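You operate a simulated robot arm through the tools that you are given. There is no shell and no other tool.

Carry out the task below with a simulated robot arm. There is one attempt and no reset: what you move stays moved.

JOB
Plug the pump in and run it until its oil clears.
Fine: black knob open while it runs; afterwards knob shut, pump off.

It is judged by the outcome, as a careful person would: the job done as asked, and still so three seconds after it is handed in. It fails if anything else is knocked over, pushed out of place, dropped, spilled or broken.

ROBOT AND FRAMES
A 7-joint arm with a two-finger gripper, fixed in place. Base frame: the origin is at the foot of the arm, x ahead of it, y to its left, z up; the work surface is at about z = 800. Lengths are in mm, angles in rad, forces in N, time in s.
With the tool pointing down near the work surface it reaches from about 300 to 740 mm from the base axis. Its first joint turns from -2.897 to 2.897 rad. Payload 2.94 kg.
The tool frame sits at the grasp point between the pads (the TCP): z along the fingers, y along the line on which they close. The tips reach 30 mm beyond it. The gripper opens to 138 mm. The gripper's body begins 109 mm behind the TCP.
Orientation is that of the tool frame in the base frame, as [roll, pitch, yaw] about the fixed x, y, z axes, in that order (R = Rz(yaw) Ry(pitch) Rx(roll)). With the fingers straight down and closing along the base's y, the tool's x points along the base's -x, its y along +y and its z along -z.

CONTROLS
- The arm moves only by the tool drive_tool. Its argument "motion" is a list of rows, each a list of 3 entries, a list of its own where there are three numbers: the turn, a rotation vector about the base's x, y, z in rad, then the shift along the base's x, y, z in cm, then the closure in counts, from 0 (fully open) to 255 (shut). In form: [[[wx, wy, wz], [x, y, z], fingers], ...]. A call has 1 to 20 rows; each row is the pose to reach, as a shift and turn from the pose commanded when the call began. Each row takes 0.2 s and may step no farther than 50 mm and 0.15 rad from the row before; otherwise, or with a gripper value out of range, the whole call is refused. A pose out of reach is approached as far as the arm can. The call stops where the force on the tool passes 40 N (or 10 N more than at its start, if that is more) or the arm is blocked; 0.2 s more then pass. Each finger halts on what it meets, pressing with about 40 N; the grip force reading is that of the motor and also rises with nothing between the fingers. The clock runs only during rows and for 0.2 s after the last one: add rows that repeat a pose to give the fingers time. It gives the time, the measured TCP pose, the force on the tool (base axes), the opening and the grip force at its end, in the units of the frame above (readings bear some noise), with the torque about the TCP (base axes, N m) and any sound that the robot's microphone picked up, and new pictures: "show" is both (left out), scene, wrist or none.
- Cameras (640 x 400 px; columns grow to the right, rows downward): "scene" is fixed at [52.1, 500.8, 1569.4]; the picture's right is [-0.37, -0.93, 0.00], its down [-0.56, 0.22, -0.80] and it looks along [0.74, -0.30, -0.60] (base axes); focal length 272 px, centre (320, 200). "wrist" rides on the gripper at [71, 19, -146] in the tool frame; the picture's right is [-0.26, 0.97, 0.00], its down [-0.85, -0.23, -0.48] and it looks along [-0.46, -0.12, 0.88] (tool axes); focal length 280 px, centre (320, 200). There is no depth. A picture from a camera that has moved, and an enlarged one, comes with that camera's place and axes in the base frame and with its lens.
- raise_lower(by): slides the trunk up (or, below 0, down) by that many mm; the arm rides with it, the base frame stays. It gives what a move gives, with no picture.
- inspect(camera, box): a new picture of the part [left, top, right, bottom] of that camera's present view, enlarged. No time passes.
- job_done(): hands the job in; it is judged then, once.

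Nothing tells you positions but the pictures and the camera data. Unless the task says otherwise, let go and move clear before handing in.

The tools are called after "Call:" as a command line: name --argument value ..., lists and objects as JSON in quotes. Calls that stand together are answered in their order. drive_tool: Moves the arm, as the interface text tells. Its arguments: {"type":"object","properties":{"motion":{"type":"array","items":{"type":"array"}},"show":{"type":"string","enum":["both","scene","wrist","none"]}},"required":["motion"]} The other tools are called the same way: raise_lower (by) slides the trunk up or down; inspect (camera, box) takes an enlarged picture of a part of a camera's view; job_done () hands the job in.

At the start:

```text
time_s: 0.0
eef_pos: [421.6, 99.1, 1314.8]
tool_rot: [3.139, 0.0, -3.141]
force: [0.5, -0.4, 0.4]
moment: [0.0, 0.03, -0.02]
finger_gap: 137.6
grasp_force: 0.1
trunk travel left (down, up): [-425.0, 29.0]
```

scene: 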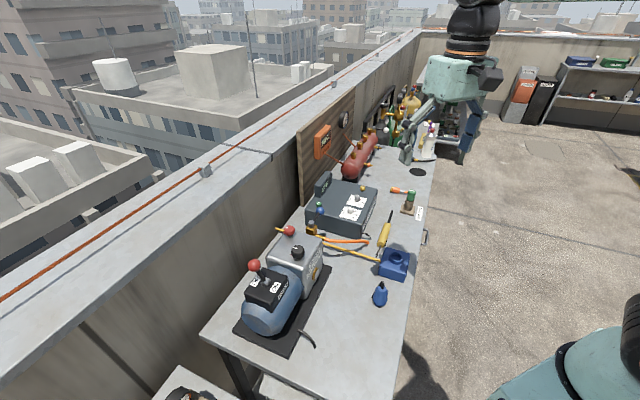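
wrist: 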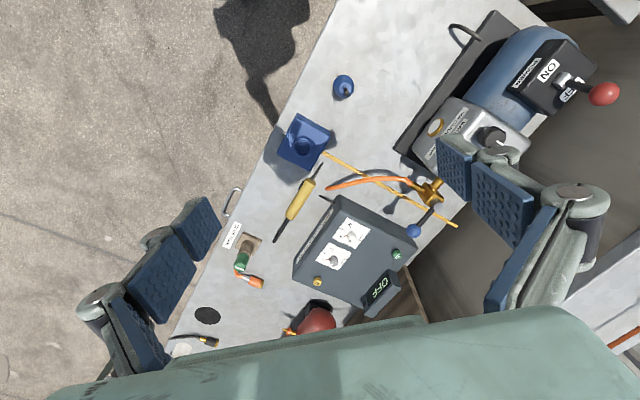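

I see a bench with a vacuum pump (blue motor, grey oil case, black knob, red switch lever), a dark controller box, and various tools. I'll zoom in before moving anything.

Call:
inspect --camera "scene" --box '[220, 210, 350, 360]'

Call:
inspect --camera "scene" --box '[290, 160, 440, 310]'

Call:
inspect --camera "wrist" --box '[380, 0, 640, 180]'

Call:
inspect --camera "wrist" --box '[160, 60, 460, 350]'

Call:
inspect --camera "scene" --box '[300, 90, 450, 200]'

```text
2.67 times, centred on (285, 285) of scene
camera zoom: at [52.1, 500.8, 1569.4], right [-0.37, -0.93, 0.0], down [-0.56, 0.22, -0.8], along [0.74, -0.3, -0.6], focal length 724 px, centre (413, -27)
```

zoom: 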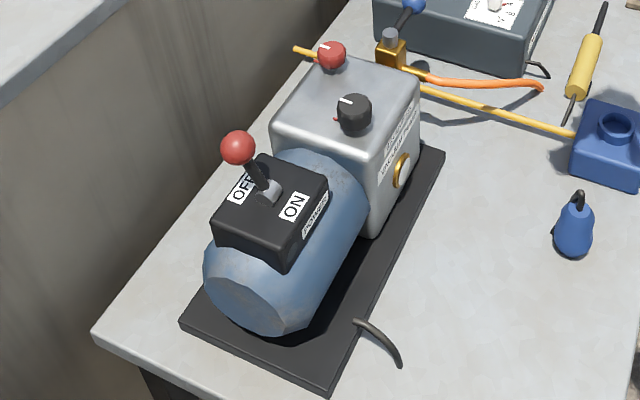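

```text
2.67 times, centred on (365, 235) of scene
camera zoom: at [52.1, 500.8, 1569.4], right [-0.37, -0.93, 0.0], down [-0.56, 0.22, -0.8], along [0.74, -0.3, -0.6], focal length 724 px, centre (200, 107)
```

zoom: 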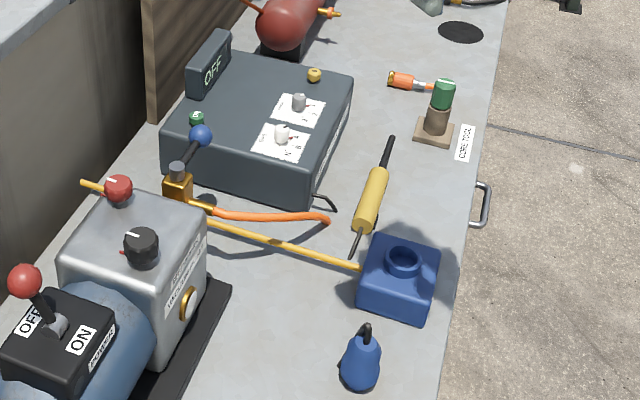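

```text
2.22 times, centred on (510, 90) of wrist
camera zoom: at [350.1, 117.4, 1459.3], right [0.26, 0.97, 0.0], down [0.85, -0.23, 0.48], along [0.46, -0.12, -0.88], focal length 623 px, centre (-102, 444)
```

zoom: 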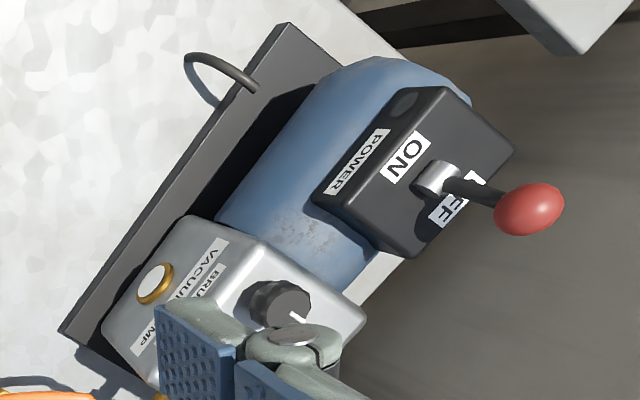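

```text
1.38 times, centred on (310, 205) of wrist
camera zoom: at [350.1, 117.4, 1459.3], right [0.26, 0.97, 0.0], down [0.85, -0.23, 0.48], along [0.46, -0.12, -0.88], focal length 387 px, centre (334, 193)
```

zoom: 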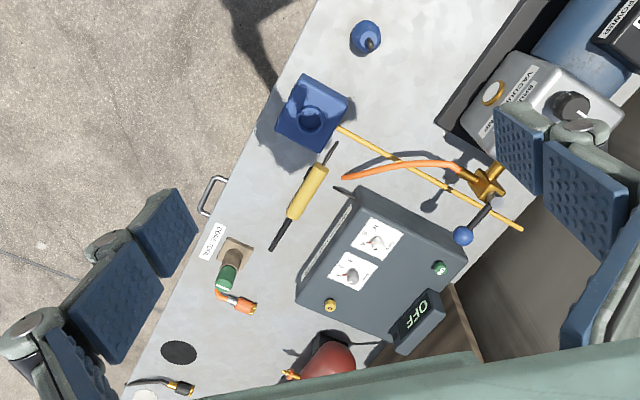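

```text
3.64 times, centred on (375, 145) of scene
camera zoom: at [52.1, 500.8, 1569.4], right [-0.37, -0.93, 0.0], down [-0.56, 0.22, -0.8], along [0.74, -0.3, -0.6], focal length 987 px, centre (120, 400)
```

zoom: 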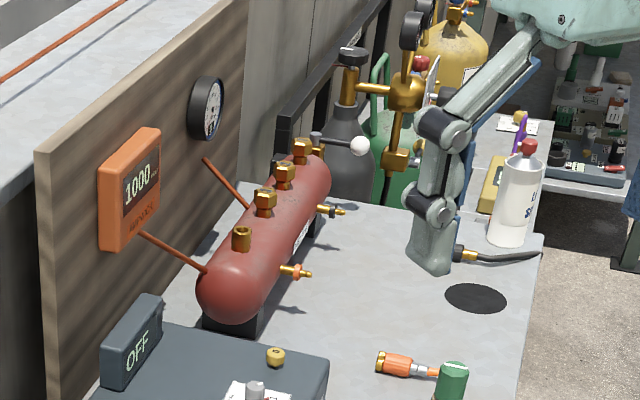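

The pump's switch lever, black knob, red knob and sight glass are visible, but I haven't found the plug or the socket. I'll zoom into more areas.

Call:
inspect --camera "scene" --box '[280, 310, 340, 360]'

Call:
inspect --camera "scene" --box '[130, 330, 420, 400]'

Call:
inspect --camera "scene" --box '[375, 170, 445, 250]'

Call:
inspect --camera "scene" --box '[500, 40, 640, 140]'

Call:
inspect --camera "wrist" --box '[200, 180, 300, 300]'

```text
8.00 times, centred on (310, 335) of scene
camera zoom: at [52.1, 500.8, 1569.4], right [-0.37, -0.93, 0.0], down [-0.56, 0.22, -0.8], along [0.74, -0.3, -0.6], focal length 2172 px, centre (400, -880)
```

zoom: 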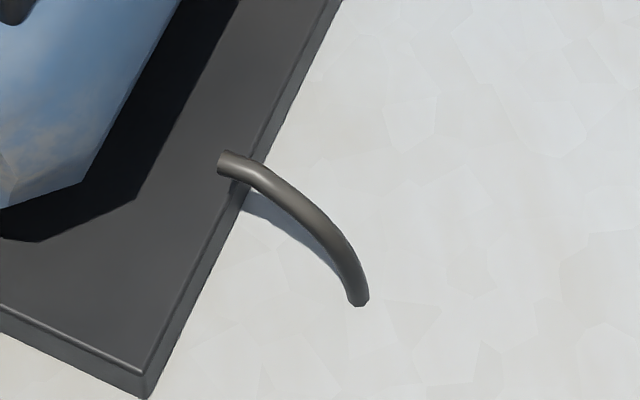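

```text
2.21 times, centred on (275, 365) of scene
camera zoom: at [52.1, 500.8, 1569.4], right [-0.37, -0.93, 0.0], down [-0.56, 0.22, -0.8], along [0.74, -0.3, -0.6], focal length 599 px, centre (419, -164)
```

zoom: 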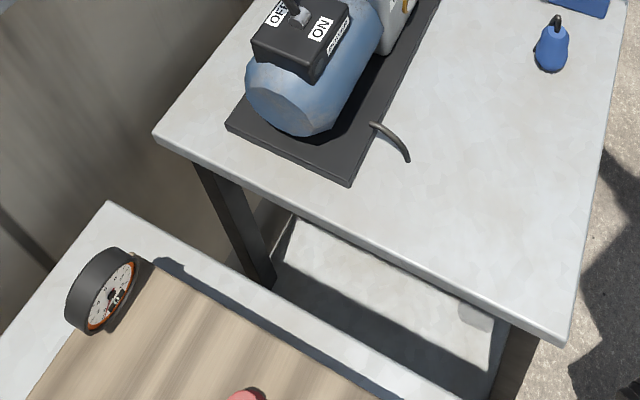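

```text
5.00 times, centred on (410, 210) of scene
camera zoom: at [52.1, 500.8, 1569.4], right [-0.37, -0.93, 0.0], down [-0.56, 0.22, -0.8], along [0.74, -0.3, -0.6], focal length 1357 px, centre (-130, 150)
```

zoom: 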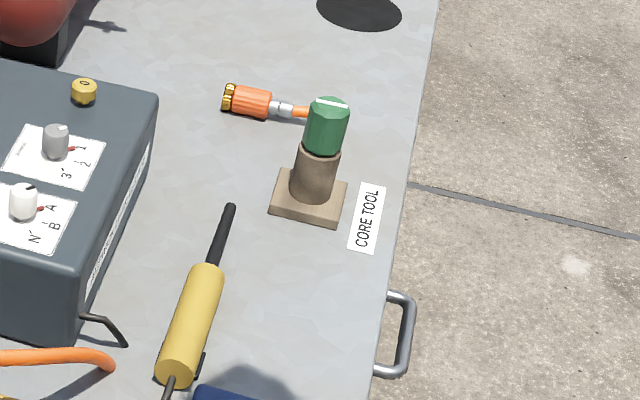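

```text
4.00 times, centred on (570, 90) of scene
camera zoom: at [52.1, 500.8, 1569.4], right [-0.37, -0.93, 0.0], down [-0.56, 0.22, -0.8], along [0.74, -0.3, -0.6], focal length 1086 px, centre (-680, 640)
```

zoom: 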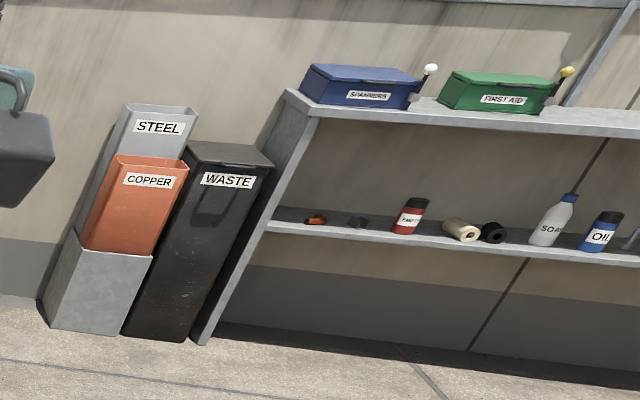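

```text
3.33 times, centred on (250, 240) of wrist
camera zoom: at [350.1, 117.4, 1459.3], right [0.26, 0.97, 0.0], down [0.85, -0.23, 0.48], along [0.46, -0.12, -0.88], focal length 935 px, centre (553, 67)
```

zoom: 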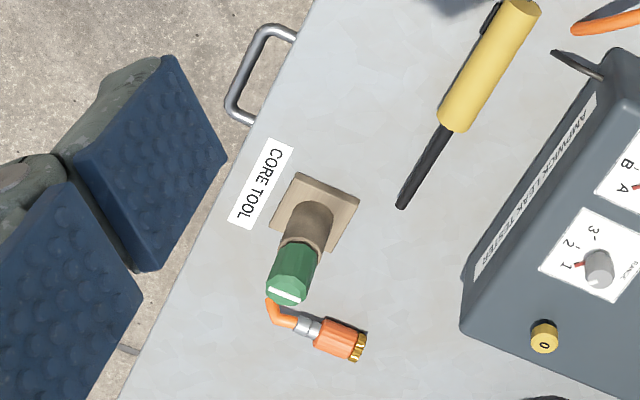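

The bench runs diagonally. By my estimate the pump is around (500, 400) and its cable stub ends near (384, 381, 800). I'll move the wrist camera towards the pump, staying high, to look for the plug and socket.

Call:
drive_tool --motion '[[[0, 0, 0], [0, 4, 0], 0], [[0, 0, 0], [0, 8, 0], 0], [[0, 0, 0], [0, 12, 0], 0], [[0, 0, 0], [0, 16, 0], 0], [[0, 0, 0], [0, 20, 0], 0], [[0, 0, 0], [0, 24, 0], 0], [[0, 0, 0], [0, 24, 0], 0]]'

```text
time_s: 1.6
eef_pos: [421.8, 338.7, 1315.3]
tool_rot: [3.14, 0.002, -3.141]
force: [-0.8, -0.5, 0.7]
moment: [-0.03, -0.01, -0.02]
finger_gap: 137.8
grasp_force: 0.2
trunk travel left (down, up): [-425.0, 29.0]
camera wrist: at [351.7, 356.9, 1459.6], right [0.26, 0.97, 0.0], down [0.85, -0.23, 0.48], along [0.46, -0.12, -0.88], focal length 280 px, centre (320, 200)
```

scene: 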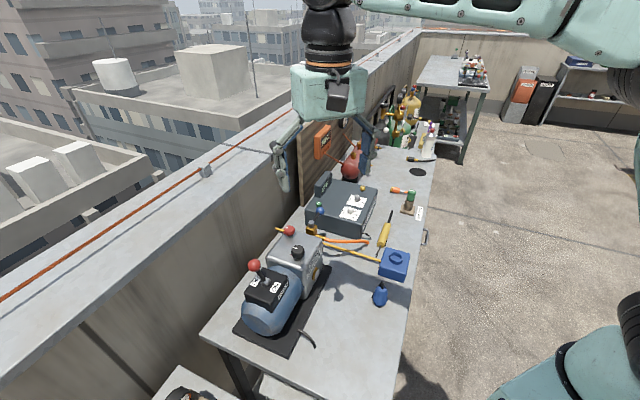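
wrist: 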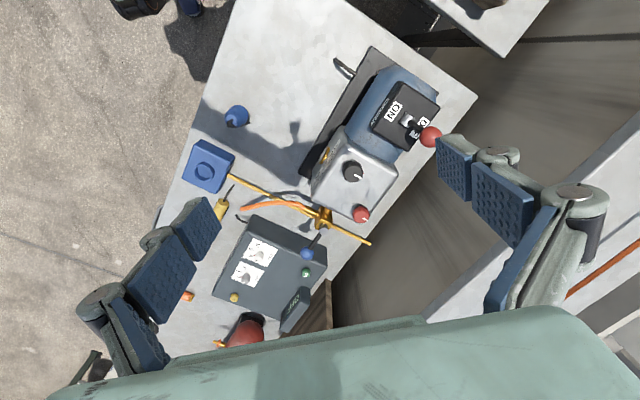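

The pump itself is now in clear view. I'm still searching for the plug and the socket.

Call:
inspect --camera "wrist" --box '[290, 40, 470, 230]'

Call:
inspect --camera "wrist" --box '[100, 0, 260, 100]'

Call:
inspect --camera "wrist" --box '[360, 0, 640, 140]'

Call:
inspect --camera "scene" --box '[360, 60, 500, 180]'

Call:
inspect --camera "wrist" --box '[180, 120, 390, 280]'

```text
2.11 times, centred on (380, 135) of wrist
camera zoom: at [351.7, 356.9, 1459.6], right [0.26, 0.97, 0.0], down [0.85, -0.23, 0.48], along [0.46, -0.12, -0.88], focal length 590 px, centre (194, 337)
```

zoom: 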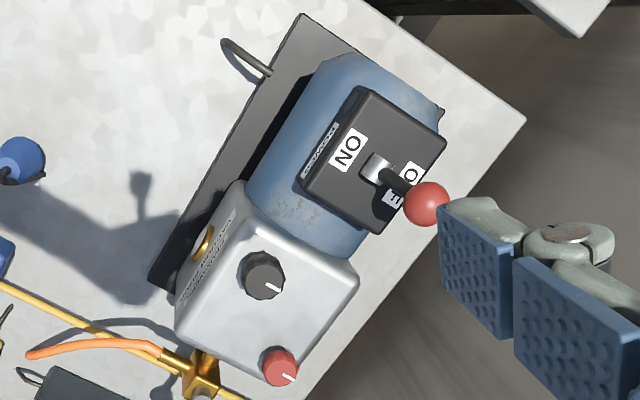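

```text
4.00 times, centred on (180, 50) of wrist
camera zoom: at [351.7, 356.9, 1459.6], right [0.26, 0.97, 0.0], down [0.85, -0.23, 0.48], along [0.46, -0.12, -0.88], focal length 1122 px, centre (880, 800)
```

zoom: 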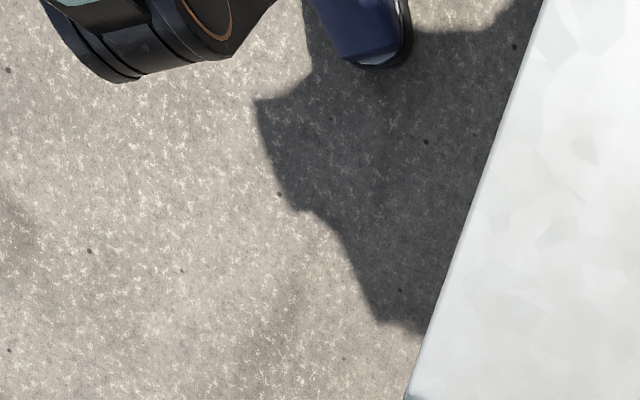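

```text
2.29 times, centred on (500, 70) of wrist
camera zoom: at [351.7, 356.9, 1459.6], right [0.26, 0.97, 0.0], down [0.85, -0.23, 0.48], along [0.46, -0.12, -0.88], focal length 641 px, centre (-91, 497)
```

zoom: 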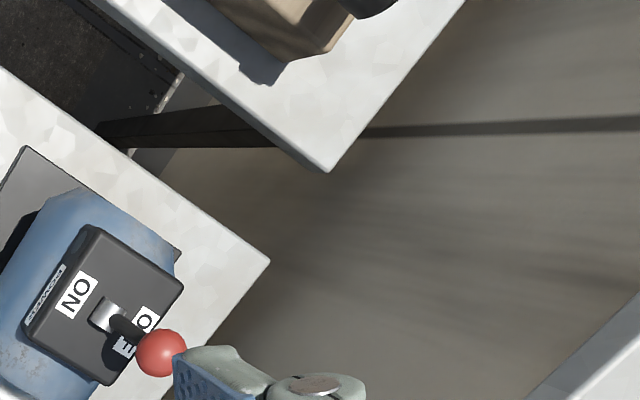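

```text
3.33 times, centred on (430, 120) of scene
camera zoom: at [52.1, 500.8, 1569.4], right [-0.37, -0.93, 0.0], down [-0.56, 0.22, -0.8], along [0.74, -0.3, -0.6], focal length 905 px, centre (-47, 467)
```

zoom: 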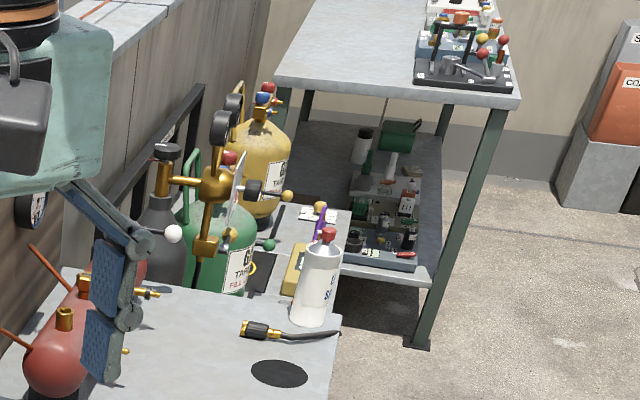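

```text
2.50 times, centred on (285, 200) of wrist
camera zoom: at [351.7, 356.9, 1459.6], right [0.26, 0.97, 0.0], down [0.85, -0.23, 0.48], along [0.46, -0.12, -0.88], focal length 701 px, centre (408, 200)
```

zoom: 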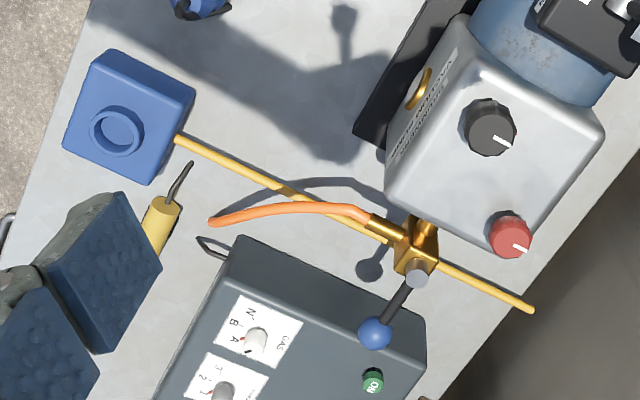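

The blue square box with a round opening and a yellow cord looks like an industrial socket. The blue bulb with a black cable tail looks like the matching plug. I'll look at both up close.

Call:
inspect --camera "wrist" --box '[170, 90, 270, 200]'

Call:
inspect --camera "scene" --box '[360, 240, 420, 310]'

Call:
inspect --camera "scene" --box '[365, 275, 395, 310]'

Call:
inspect --camera "scene" --box '[240, 220, 330, 310]'

```text
3.64 times, centred on (220, 145) of wrist
camera zoom: at [351.7, 356.9, 1459.6], right [0.26, 0.97, 0.0], down [0.85, -0.23, 0.48], along [0.46, -0.12, -0.88], focal length 1020 px, centre (684, 400)
```

zoom: 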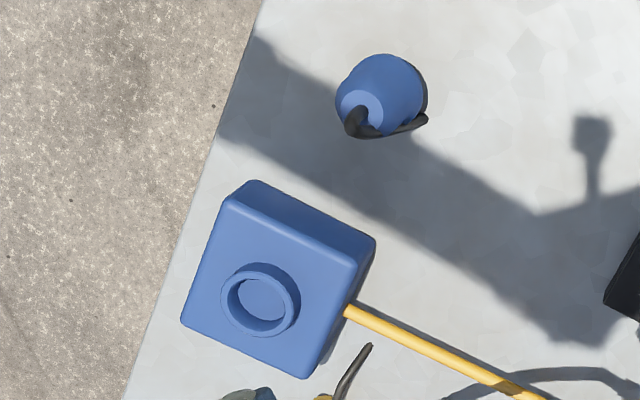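

```text
5.71 times, centred on (390, 275) of scene
camera zoom: at [52.1, 500.8, 1569.4], right [-0.37, -0.93, 0.0], down [-0.56, 0.22, -0.8], along [0.74, -0.3, -0.6], focal length 1551 px, centre (-80, -229)
```

zoom: 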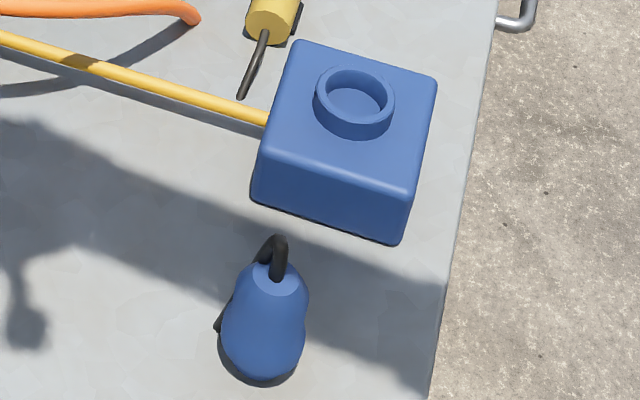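

```text
11.43 times, centred on (380, 292) of scene
camera zoom: at [52.1, 500.8, 1569.4], right [-0.37, -0.93, 0.0], down [-0.56, 0.22, -0.8], along [0.74, -0.3, -0.6], focal length 3103 px, centre (-366, -857)
```

zoom: 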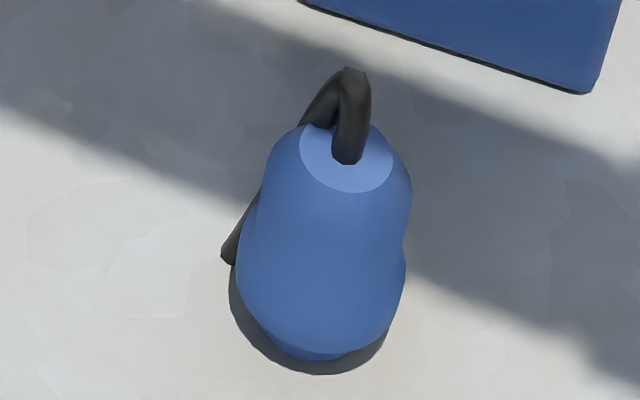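

```text
4.44 times, centred on (285, 265) of scene
camera zoom: at [52.1, 500.8, 1569.4], right [-0.37, -0.93, 0.0], down [-0.56, 0.22, -0.8], along [0.74, -0.3, -0.6], focal length 1207 px, centre (476, -89)
```

zoom: 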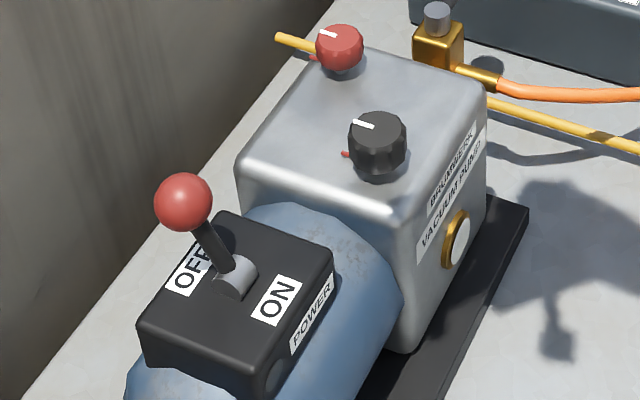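

The plug stands upright near (428, 151), about 83 mm tall, with its cable loop on the +y side. The socket collar is near (521, 39) with its top around z=870. I'll rotate the tool by -90° so the fingers close along x, clear of the cable, and come down partway above the plug.

Call:
drive_tool --motion '[[[0, 0, -0.143], [0.05, -1.7, -2.1], 0], [[0, 0, -0.286], [0.1, -3.4, -4.2], 0], [[0, 0, -0.429], [0.15, -5.1, -6.3], 0], [[0, 0, -0.572], [0.2, -6.8, -8.4], 0], [[0, 0, -0.714], [0.25, -8.5, -10.5], 0], [[0, 0, -0.857], [0.3, -10.2, -12.6], 0], [[0, 0, -1.0], [0.35, -11.9, -14.7], 0], [[0, 0, -1.143], [0.4, -13.6, -16.8], 0], [[0, 0, -1.286], [0.45, -15.3, -18.9], 0], [[0, 0, -1.429], [0.5, -17.0, -21.0], 0], [[0, 0, -1.571], [0.6, -18.8, -23.5], 0], [[0, 0, -1.571], [0.6, -18.8, -23.5], 0]]'

```text
time_s: 4.2
eef_pos: [428.4, 151.1, 1080.0]
tool_rot: [3.139, 0.0, 1.569]
force: [-0.2, -0.1, 0.2]
moment: [-0.03, 0.0, -0.06]
finger_gap: 138.1
grasp_force: 0.1
trunk travel left (down, up): [-425.0, 29.0]
camera wrist: at [447.1, 221.7, 1224.0], right [0.96, -0.26, 0.0], down [-0.23, -0.85, 0.48], along [-0.12, -0.46, -0.88], focal length 280 px, centre (320, 200)
```

scene: 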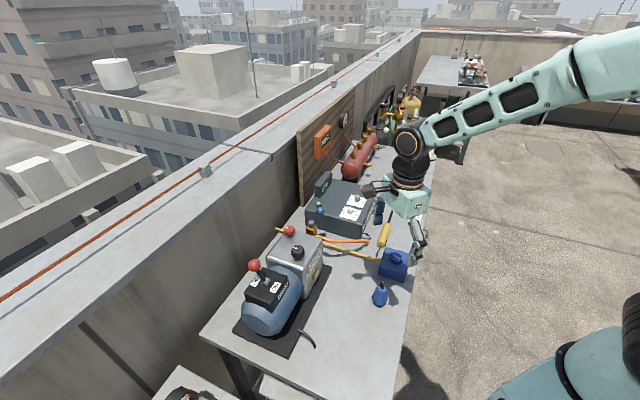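
wrist: 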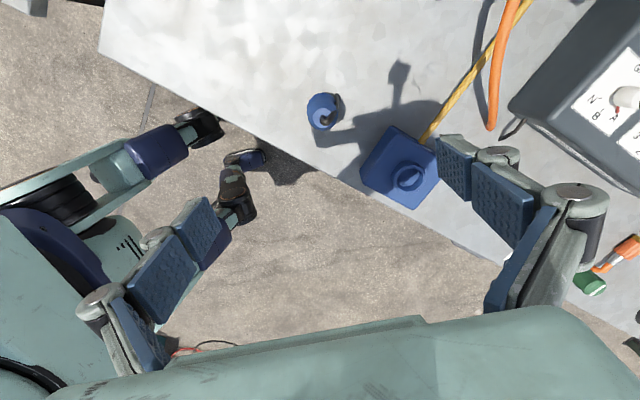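

The plug sits almost directly under the tool, as planned. I'll zoom in on the plug and socket to refine their positions.

Call:
inspect --camera "wrist" --box '[290, 80, 360, 140]'

Call:
inspect --camera "wrist" --box '[350, 120, 450, 220]'

Call:
inspect --camera "scene" --box '[360, 230, 430, 310]'

```text
6.67 times, centred on (325, 110) of wrist
camera zoom: at [447.1, 221.7, 1224.0], right [0.96, -0.26, 0.0], down [-0.23, -0.85, 0.48], along [-0.12, -0.46, -0.88], focal length 1869 px, centre (287, 800)
```

zoom: 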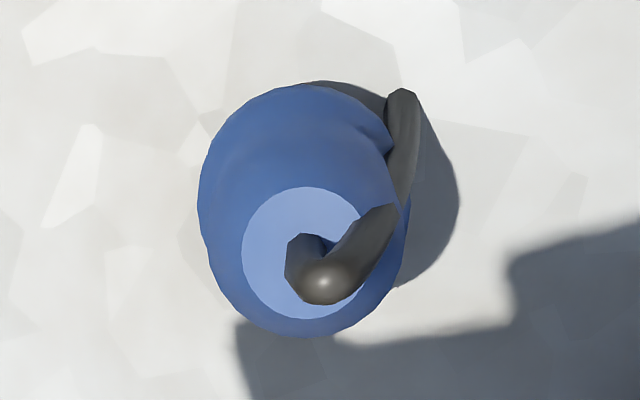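

```text
4.00 times, centred on (400, 170) of wrist
camera zoom: at [447.1, 221.7, 1224.0], right [0.96, -0.26, 0.0], down [-0.23, -0.85, 0.48], along [-0.12, -0.46, -0.88], focal length 1122 px, centre (0, 320)
```

zoom: 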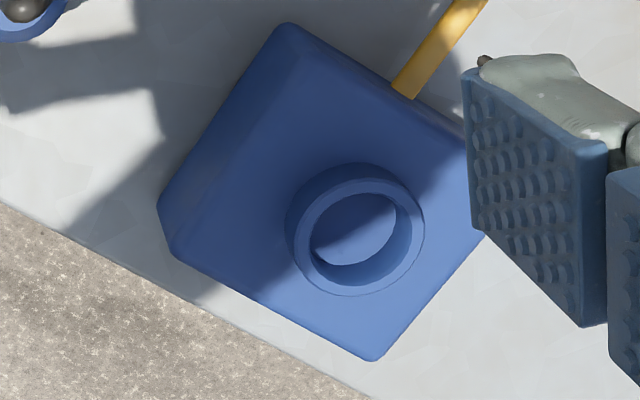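

```text
5.00 times, centred on (395, 270) of scene
camera zoom: at [52.1, 500.8, 1569.4], right [-0.37, -0.93, 0.0], down [-0.56, 0.22, -0.8], along [0.74, -0.3, -0.6], focal length 1357 px, centre (-55, -150)
```

zoom: 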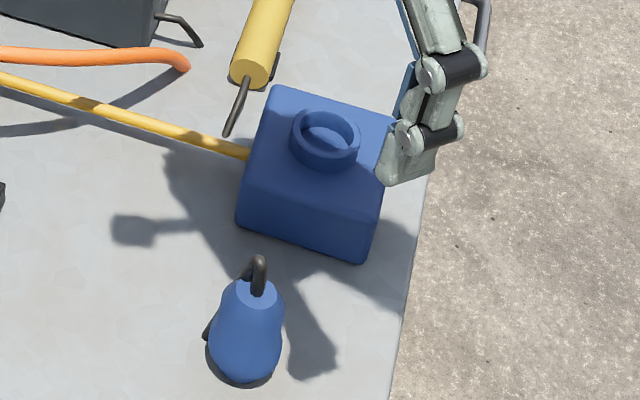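

The plug's axis is at about (432, 150). Its cable arcs towards (+x, +y), so I'll turn the tool another -0.98 rad to close the fingers square to the cable, and come down partway.

Call:
drive_tool --motion '[[[0, 0, -0.14], [0.1, 0, -1.5], 0], [[0, 0, -0.28], [0.2, 0, -3], 0], [[0, 0, -0.42], [0.3, -0.1, -4.5], 0], [[0, 0, -0.56], [0.4, -0.1, -6], 0], [[0, 0, -0.7], [0.45, -0.1, -7.5], 0], [[0, 0, -0.84], [0.45, -0.1, -9], 0], [[0, 0, -0.98], [0.45, -0.1, -10.5], 0], [[0, 0, -0.98], [0.45, -0.1, -10.5], 0]]'

```text
time_s: 6.0
eef_pos: [432.2, 149.1, 974.5]
tool_rot: [3.141, 0.001, 0.591]
force: [-0.3, -0.7, -0.2]
moment: [0.0, 0.0, 0.05]
finger_gap: 138.1
grasp_force: 0.1
trunk travel left (down, up): [-425.0, 29.0]
camera wrist: at [502.1, 171.8, 1119.5], right [0.32, -0.95, 0.0], down [-0.83, -0.28, 0.48], along [-0.45, -0.15, -0.88], focal length 280 px, centre (320, 200)
```

scene: 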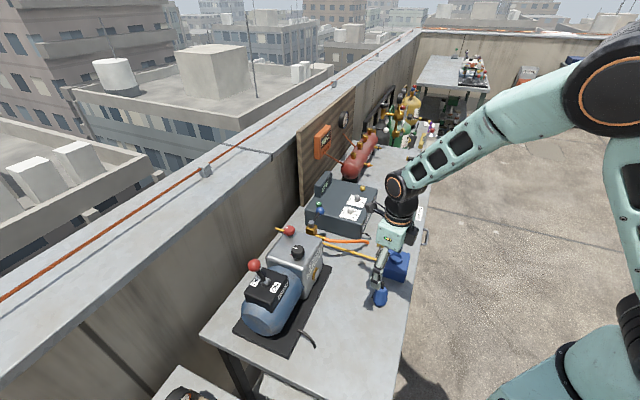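
wrist: 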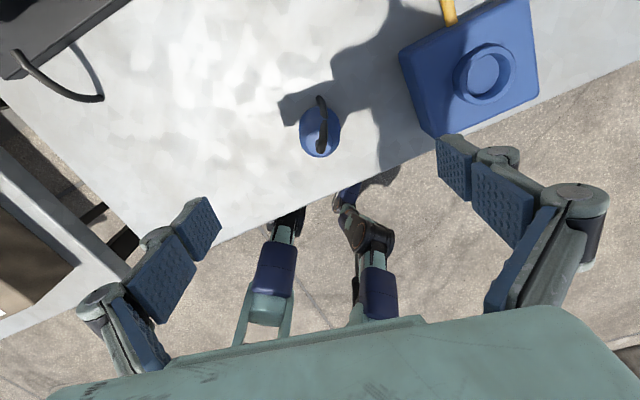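

The cable plane now lies square to the fingers and the tool is centred over the plug. I'll narrow the gripper to about 80 mm to stay clear of the socket box, then descend so the pads span the plug's upper half.

Call:
drive_tool --motion '[[[0, 0, 0], [0, 0, 0], 110], [[0, 0, 0], [0, 0, -1], 110], [[0, 0, 0], [0, 0, -3], 110], [[0, 0, 0], [0, 0, -5], 110], [[0, 0, 0], [0, 0, -7], 110], [[0, 0, 0], [0, 0, -9], 110], [[0, 0, 0], [0, 0, -10.6], 110], [[0, 0, 0], [0, 0, -10.6], 110]]'

```text
time_s: 7.8
eef_pos: [430.1, 148.6, 866.8]
tool_rot: [3.14, 0.0, 0.59]
force: [0.3, -1.3, -0.8]
moment: [0.05, -0.03, -0.02]
finger_gap: 78.4
grasp_force: 0.0
trunk travel left (down, up): [-425.0, 29.0]
camera wrist: at [500.7, 171.9, 1011.5], right [0.32, -0.95, 0.0], down [-0.83, -0.28, 0.48], along [-0.45, -0.15, -0.88], focal length 280 px, centre (320, 200)
```

scene: 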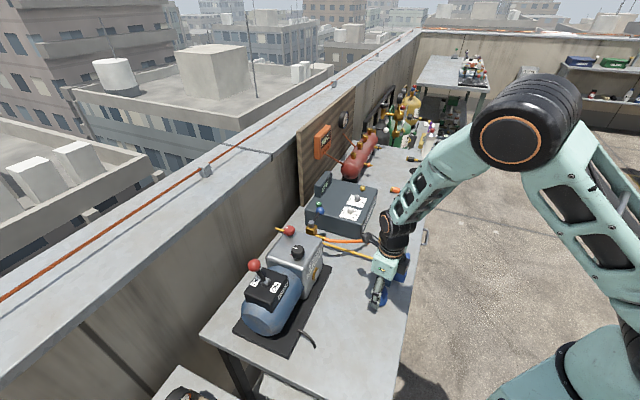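
wrist: 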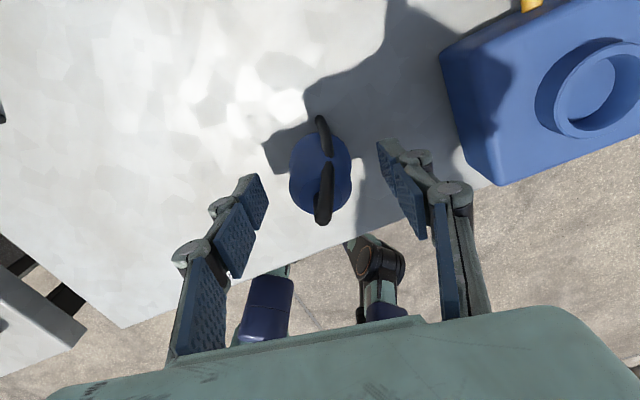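

The fingers straddle the plug, with about 20 mm to spare on each side. I'll zoom in to check centring before closing.

Call:
inspect --camera "wrist" --box '[230, 90, 430, 260]'

Call:
inspect --camera "scene" --box '[350, 240, 430, 320]'

```text
2.35 times, centred on (330, 175) of wrist
camera zoom: at [500.7, 171.9, 1011.5], right [0.32, -0.95, 0.0], down [-0.83, -0.28, 0.48], along [-0.45, -0.15, -0.88], focal length 660 px, centre (296, 259)
```

zoom: 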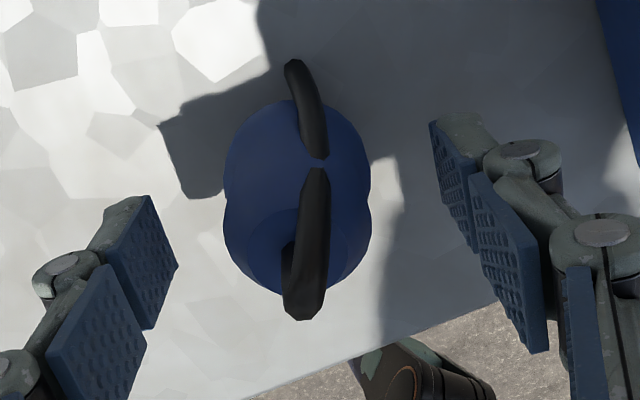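

```text
5.00 times, centred on (390, 280) of scene
camera zoom: at [52.1, 500.8, 1569.4], right [-0.37, -0.93, 0.0], down [-0.56, 0.22, -0.8], along [0.74, -0.3, -0.6], focal length 1357 px, centre (-30, -200)
```

zoom: 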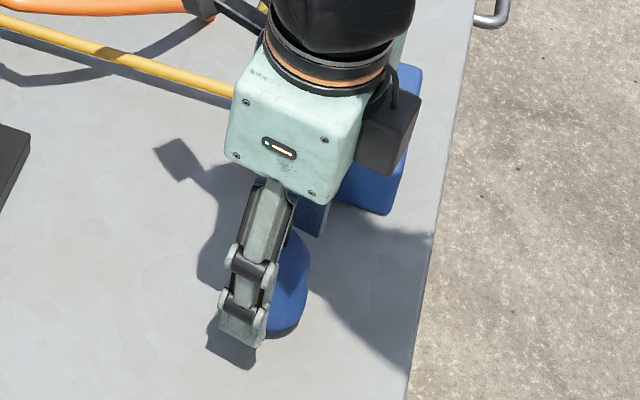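

The plug's upper half is centred between the pads, so I'm closing the gripper.

Call:
drive_tool --motion '[[[0, 0, 0], [0, 0, 0], 160], [[0, 0, 0], [0, 0, 0], 200], [[0, 0, 0], [0, 0, 0], 255], [[0, 0, 0], [0, 0, 0], 255]]'

```text
time_s: 8.8
eef_pos: [430.0, 149.4, 867.3]
tool_rot: [3.139, -0.001, 0.592]
force: [1.2, 0.0, -0.3]
moment: [-0.03, 0.01, -0.02]
finger_gap: 39.9
grasp_force: 39.8
trunk travel left (down, up): [-425.0, 29.0]
camera wrist: at [500.7, 171.9, 1011.7], right [0.32, -0.95, 0.0], down [-0.83, -0.28, 0.48], along [-0.45, -0.15, -0.88], focal length 280 px, centre (320, 200)
```

scene: 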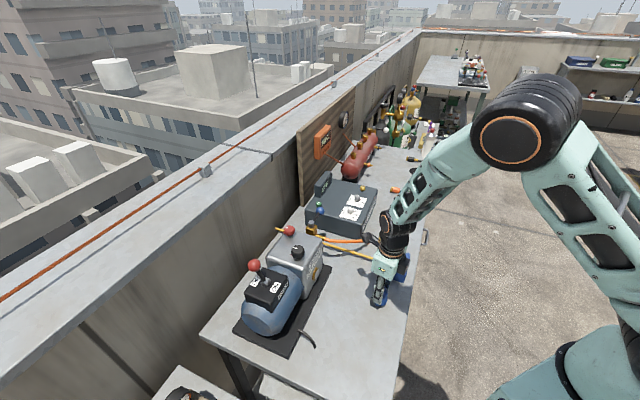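
wrist: 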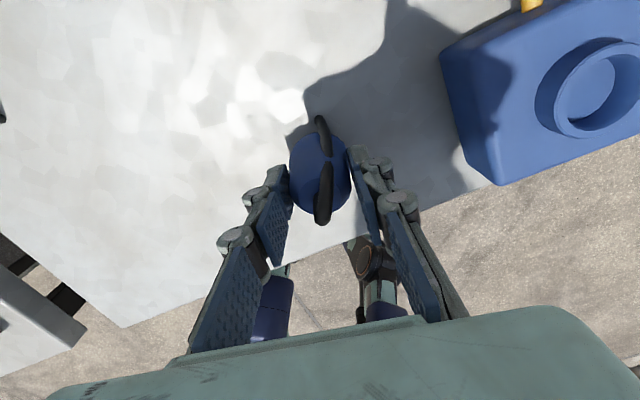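

I have the plug, with a 39.9 mm gap and 40 N of grip. I'll lift it straight up.

Call:
drive_tool --motion '[[[0, 0, 0], [0, 0, 0.5], 255], [[0, 0, 0], [0, 0, 1.5], 255], [[0, 0, 0], [0, 0, 4], 255], [[0, 0, 0], [0, 0, 7], 255], [[0, 0, 0], [0, 0, 10], 255], [[0, 0, 0], [0, 0, 13], 255], [[0, 0, 0], [0, 0, 15], 255], [[0, 0, 0], [0, 0, 15], 255]]'

```text
time_s: 10.6
eef_pos: [433.6, 150.3, 1019.8]
tool_rot: [3.141, 0.0, 0.591]
force: [0.0, 0.6, -0.5]
moment: [-0.02, 0.0, -0.01]
finger_gap: 39.7
grasp_force: 40.4
trunk travel left (down, up): [-425.0, 29.0]
camera wrist: at [502.7, 173.5, 1163.8], right [0.32, -0.95, 0.0], down [-0.83, -0.28, 0.48], along [-0.45, -0.15, -0.88], focal length 280 px, centre (320, 200)
```

scene: 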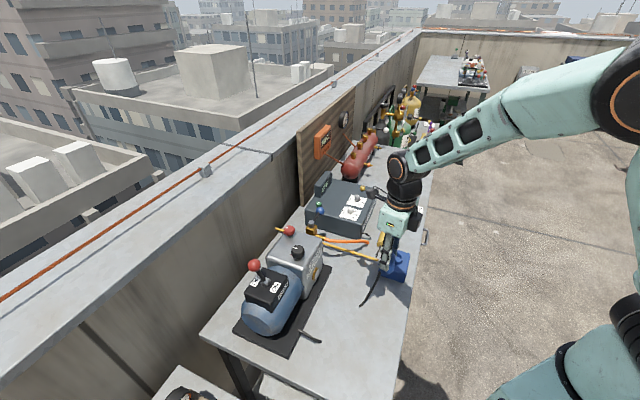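
wrist: 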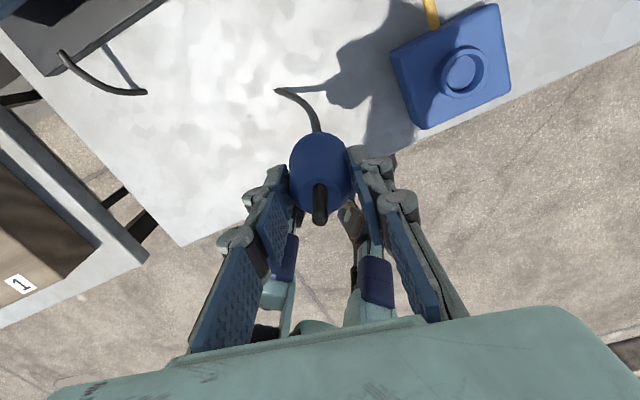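

The plug lifted cleanly and its cable follows. I'll locate the socket collar precisely from this viewpoint.

Call:
inspect --camera "wrist" --box '[380, 0, 520, 140]'

Call:
inspect --camera "wrist" --box '[260, 80, 390, 240]'

Call:
inspect --camera "scene" --box '[350, 200, 430, 310]'

```text
2.86 times, centred on (450, 70) of wrist
camera zoom: at [502.7, 173.5, 1163.8], right [0.32, -0.95, 0.0], down [-0.83, -0.28, 0.48], along [-0.45, -0.15, -0.88], focal length 801 px, centre (-51, 571)
```

zoom: 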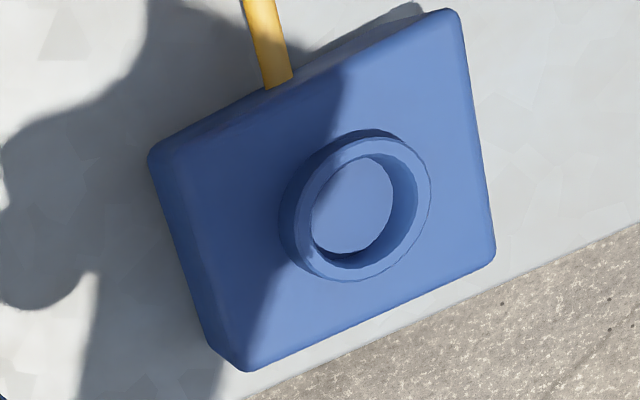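

```text
2.50 times, centred on (325, 160) of wrist
camera zoom: at [502.7, 173.5, 1163.8], right [0.32, -0.95, 0.0], down [-0.83, -0.28, 0.48], along [-0.45, -0.15, -0.88], focal length 701 px, centre (308, 300)
```

zoom: 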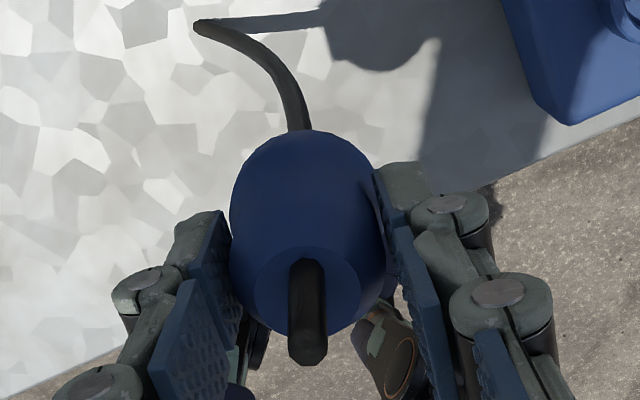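

```text
3.64 times, centred on (390, 255) of scene
camera zoom: at [52.1, 500.8, 1569.4], right [-0.37, -0.93, 0.0], down [-0.56, 0.22, -0.8], along [0.74, -0.3, -0.6], focal length 987 px, centre (66, 0)
```

zoom: 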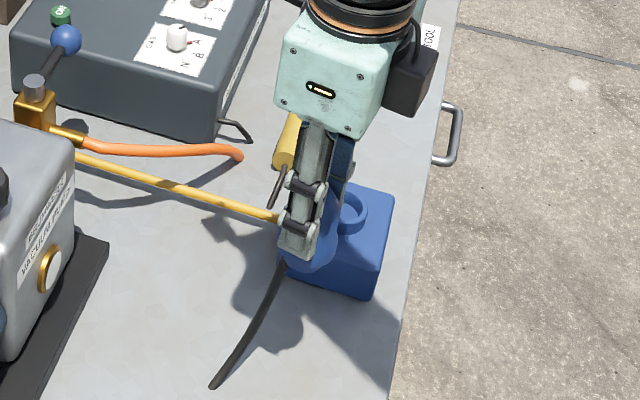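

By triangulation the collar centre is at about (526.5, 34), with its top around z=865. The plug sits about 3 mm towards tool +x from the TCP. I'll carry it above the socket with clearance and compare the alignment.

Call:
drive_tool --motion '[[[0, 0, 0], [1.8, -2.4, 0], 255], [[0, 0, 0], [3.6, -4.8, 0], 255], [[0, 0, 0], [5.4, -7.2, 0], 255], [[0, 0, 0], [7.2, -9.6, 0], 255], [[0, 0, 0], [9.1, -11.8, -1], 255], [[0, 0, 0], [9.1, -11.8, -3], 255], [[0, 0, 0], [9.1, -11.8, -4], 255], [[0, 0, 0], [9.1, -11.8, -4], 255]]'

Call:
inspect --camera "wrist" --box '[240, 70, 400, 250]'

Call:
inspect --camera "scene" --box '[350, 200, 440, 300]'

```text
time_s: 12.4
eef_pos: [522.6, 32.2, 978.7]
tool_rot: [3.14, -0.001, 0.592]
force: [0.5, 0.1, -0.8]
moment: [-0.01, 0.0, -0.01]
finger_gap: 39.3
grasp_force: 40.3
trunk travel left (down, up): [-425.0, 29.0]
camera wrist: at [592.0, 54.4, 1122.6], right [0.32, -0.95, 0.0], down [-0.83, -0.28, 0.48], along [-0.45, -0.15, -0.88], focal length 280 px, centre (320, 200)
```

scene: 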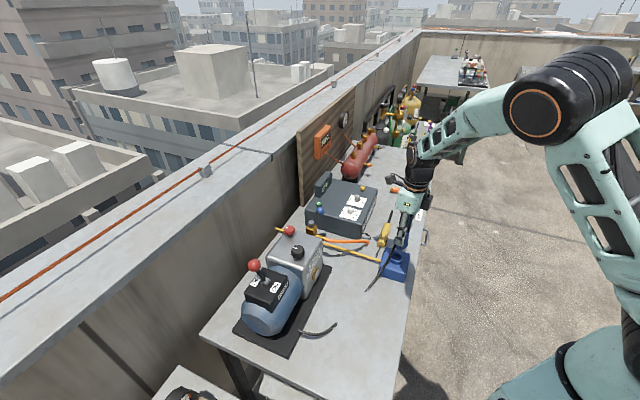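
wrist: 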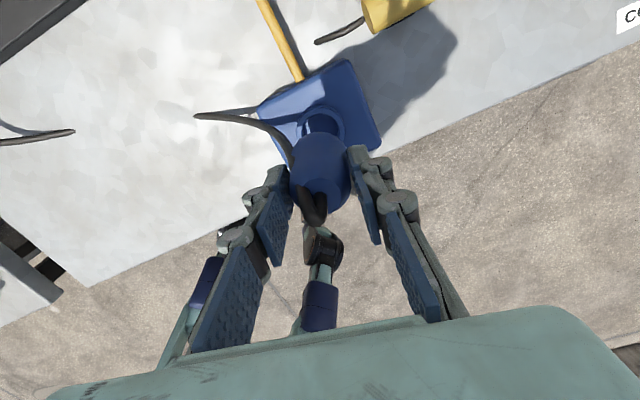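

```text
2.22 times, centred on (320, 160) of wrist
camera zoom: at [592.0, 54.4, 1122.6], right [0.32, -0.95, 0.0], down [-0.83, -0.28, 0.48], along [-0.45, -0.15, -0.88], focal length 623 px, centre (320, 289)
```

zoom: 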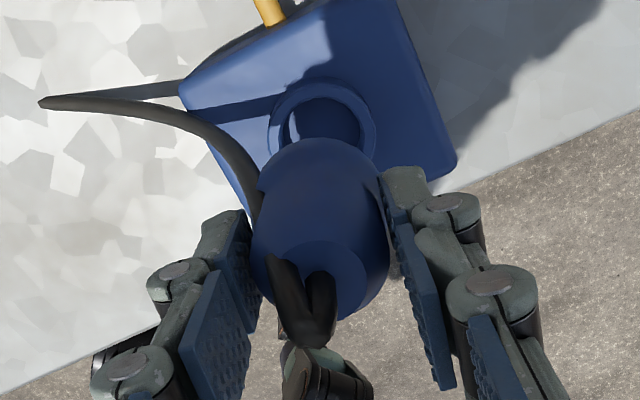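

```text
4.00 times, centred on (395, 250) of scene
camera zoom: at [52.1, 500.8, 1569.4], right [-0.37, -0.93, 0.0], down [-0.56, 0.22, -0.8], along [0.74, -0.3, -0.6], focal length 1086 px, centre (20, 0)
```

zoom: 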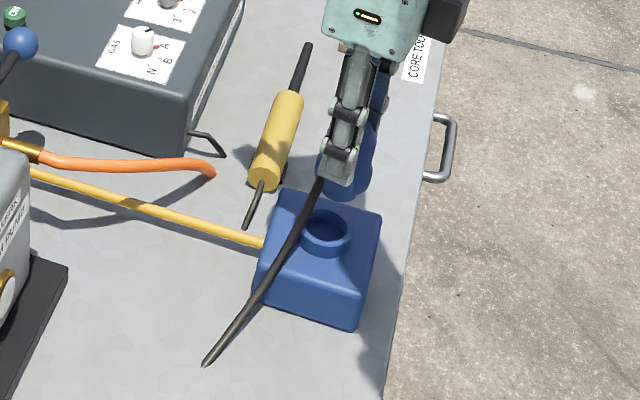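

The wrist and scene views agree that the socket lies about (+5.8, +0.8) mm from the plug's axis. I'll correct for that, lower to just above the collar, and check again.

Call:
drive_tool --motion '[[[0, 0, 0], [0.58, 0.08, 0], 255], [[0, 0, 0], [0.58, 0.08, -1.5], 255], [[0, 0, 0], [0.58, 0.08, -2.8], 255], [[0, 0, 0], [0.58, 0.08, -2.8], 255]]'

Call:
inspect --camera "wrist" --box '[240, 70, 400, 250]'

Call:
inspect --camera "scene" --box '[365, 220, 425, 300]'

```text
time_s: 13.4
eef_pos: [529.0, 33.5, 950.1]
tool_rot: [3.14, -0.002, 0.592]
force: [0.2, 0.3, -1.4]
moment: [0.03, 0.01, -0.01]
finger_gap: 39.4
grasp_force: 39.9
trunk travel left (down, up): [-425.0, 29.0]
camera wrist: at [598.6, 56.1, 1094.8], right [0.32, -0.95, 0.0], down [-0.83, -0.28, 0.48], along [-0.45, -0.15, -0.88], focal length 280 px, centre (320, 200)
```

scene: 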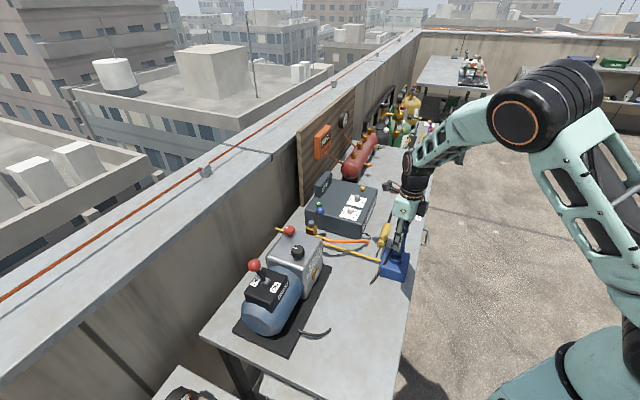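
wrist: 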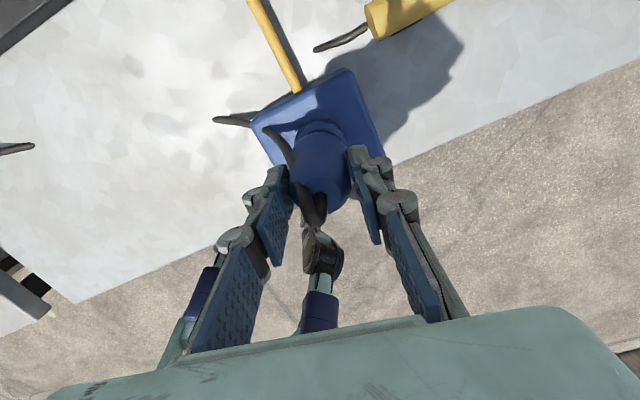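

```text
2.22 times, centred on (320, 160) of wrist
camera zoom: at [598.6, 56.1, 1094.8], right [0.32, -0.95, 0.0], down [-0.83, -0.28, 0.48], along [-0.45, -0.15, -0.88], focal length 623 px, centre (320, 289)
```

zoom: 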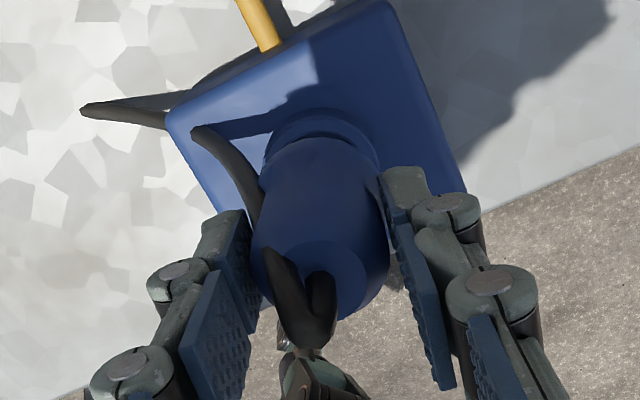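

```text
5.00 times, centred on (395, 260) of scene
camera zoom: at [52.1, 500.8, 1569.4], right [-0.37, -0.93, 0.0], down [-0.56, 0.22, -0.8], along [0.74, -0.3, -0.6], focal length 1357 px, centre (-55, -100)
```

zoom: 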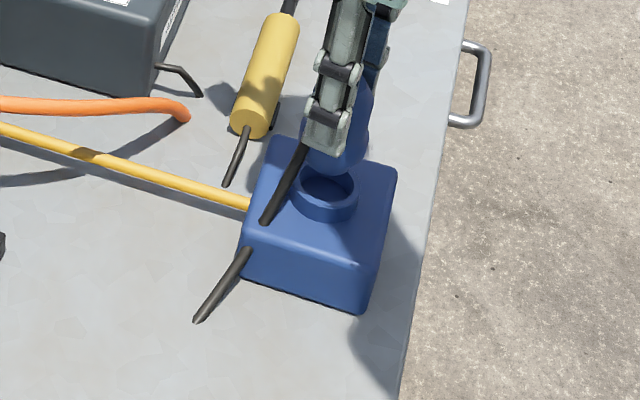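

The alignment is now within about 1 mm in the wrist view. I'll nudge the plug 1 mm in -y and lower it gently into the collar.

Call:
drive_tool --motion '[[[0, 0, 0], [0, -0.1, -0.5], 255], [[0, 0, 0], [0, -0.1, -1.0], 255], [[0, 0, 0], [0, -0.1, -1.4], 255], [[0, 0, 0], [0, -0.1, -1.8], 255], [[0, 0, 0], [0, -0.1, -2.1], 255], [[0, 0, 0], [0, -0.1, -2.4], 255], [[0, 0, 0], [0, -0.1, -2.4], 255]]'

Call:
inspect --camera "wrist" --box '[240, 70, 400, 250]'

Call:
inspect --camera "scene" --box '[365, 220, 425, 300]'

```text
time_s: 15.0
eef_pos: [527.4, 31.7, 927.9]
tool_rot: [3.14, -0.001, 0.592]
force: [0.0, 0.1, -0.1]
moment: [0.01, -0.02, 0.0]
finger_gap: 39.6
grasp_force: 40.2
trunk travel left (down, up): [-425.0, 29.0]
camera wrist: at [597.3, 54.6, 1072.2], right [0.32, -0.95, 0.0], down [-0.83, -0.28, 0.48], along [-0.45, -0.15, -0.88], focal length 280 px, centre (320, 200)
```

scene: 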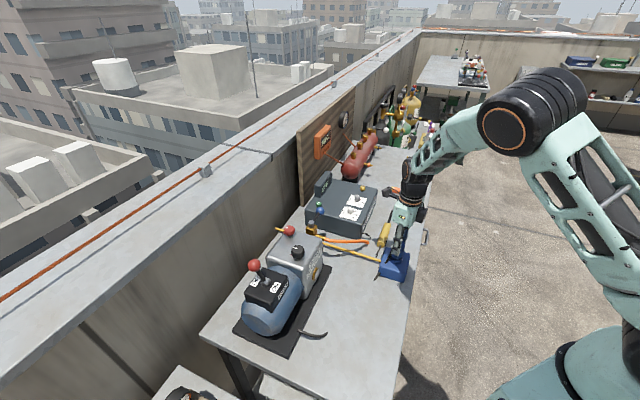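
wrist: 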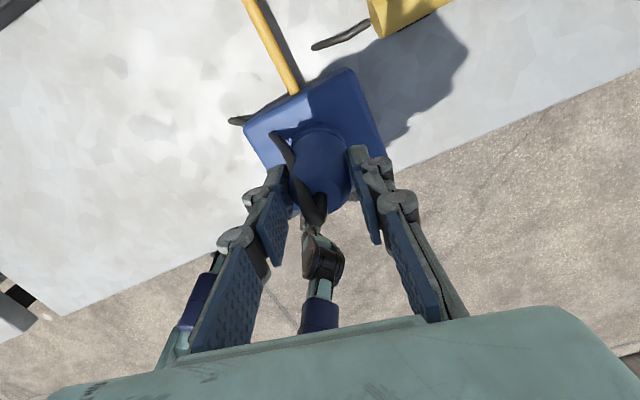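

```text
2.22 times, centred on (320, 160) of wrist
camera zoom: at [597.3, 54.6, 1072.2], right [0.32, -0.95, 0.0], down [-0.83, -0.28, 0.48], along [-0.45, -0.15, -0.88], focal length 623 px, centre (320, 289)
```

zoom: 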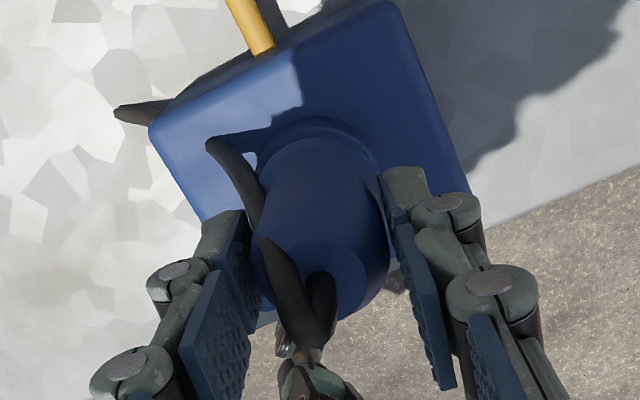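

```text
5.00 times, centred on (395, 260) of scene
camera zoom: at [52.1, 500.8, 1569.4], right [-0.37, -0.93, 0.0], down [-0.56, 0.22, -0.8], along [0.74, -0.3, -0.6], focal length 1357 px, centre (-55, -100)
```

zoom: 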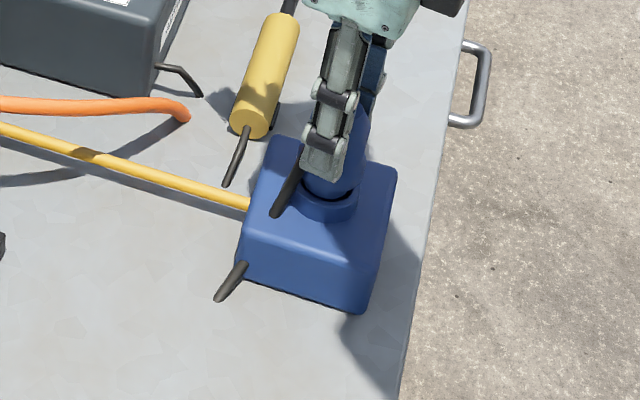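

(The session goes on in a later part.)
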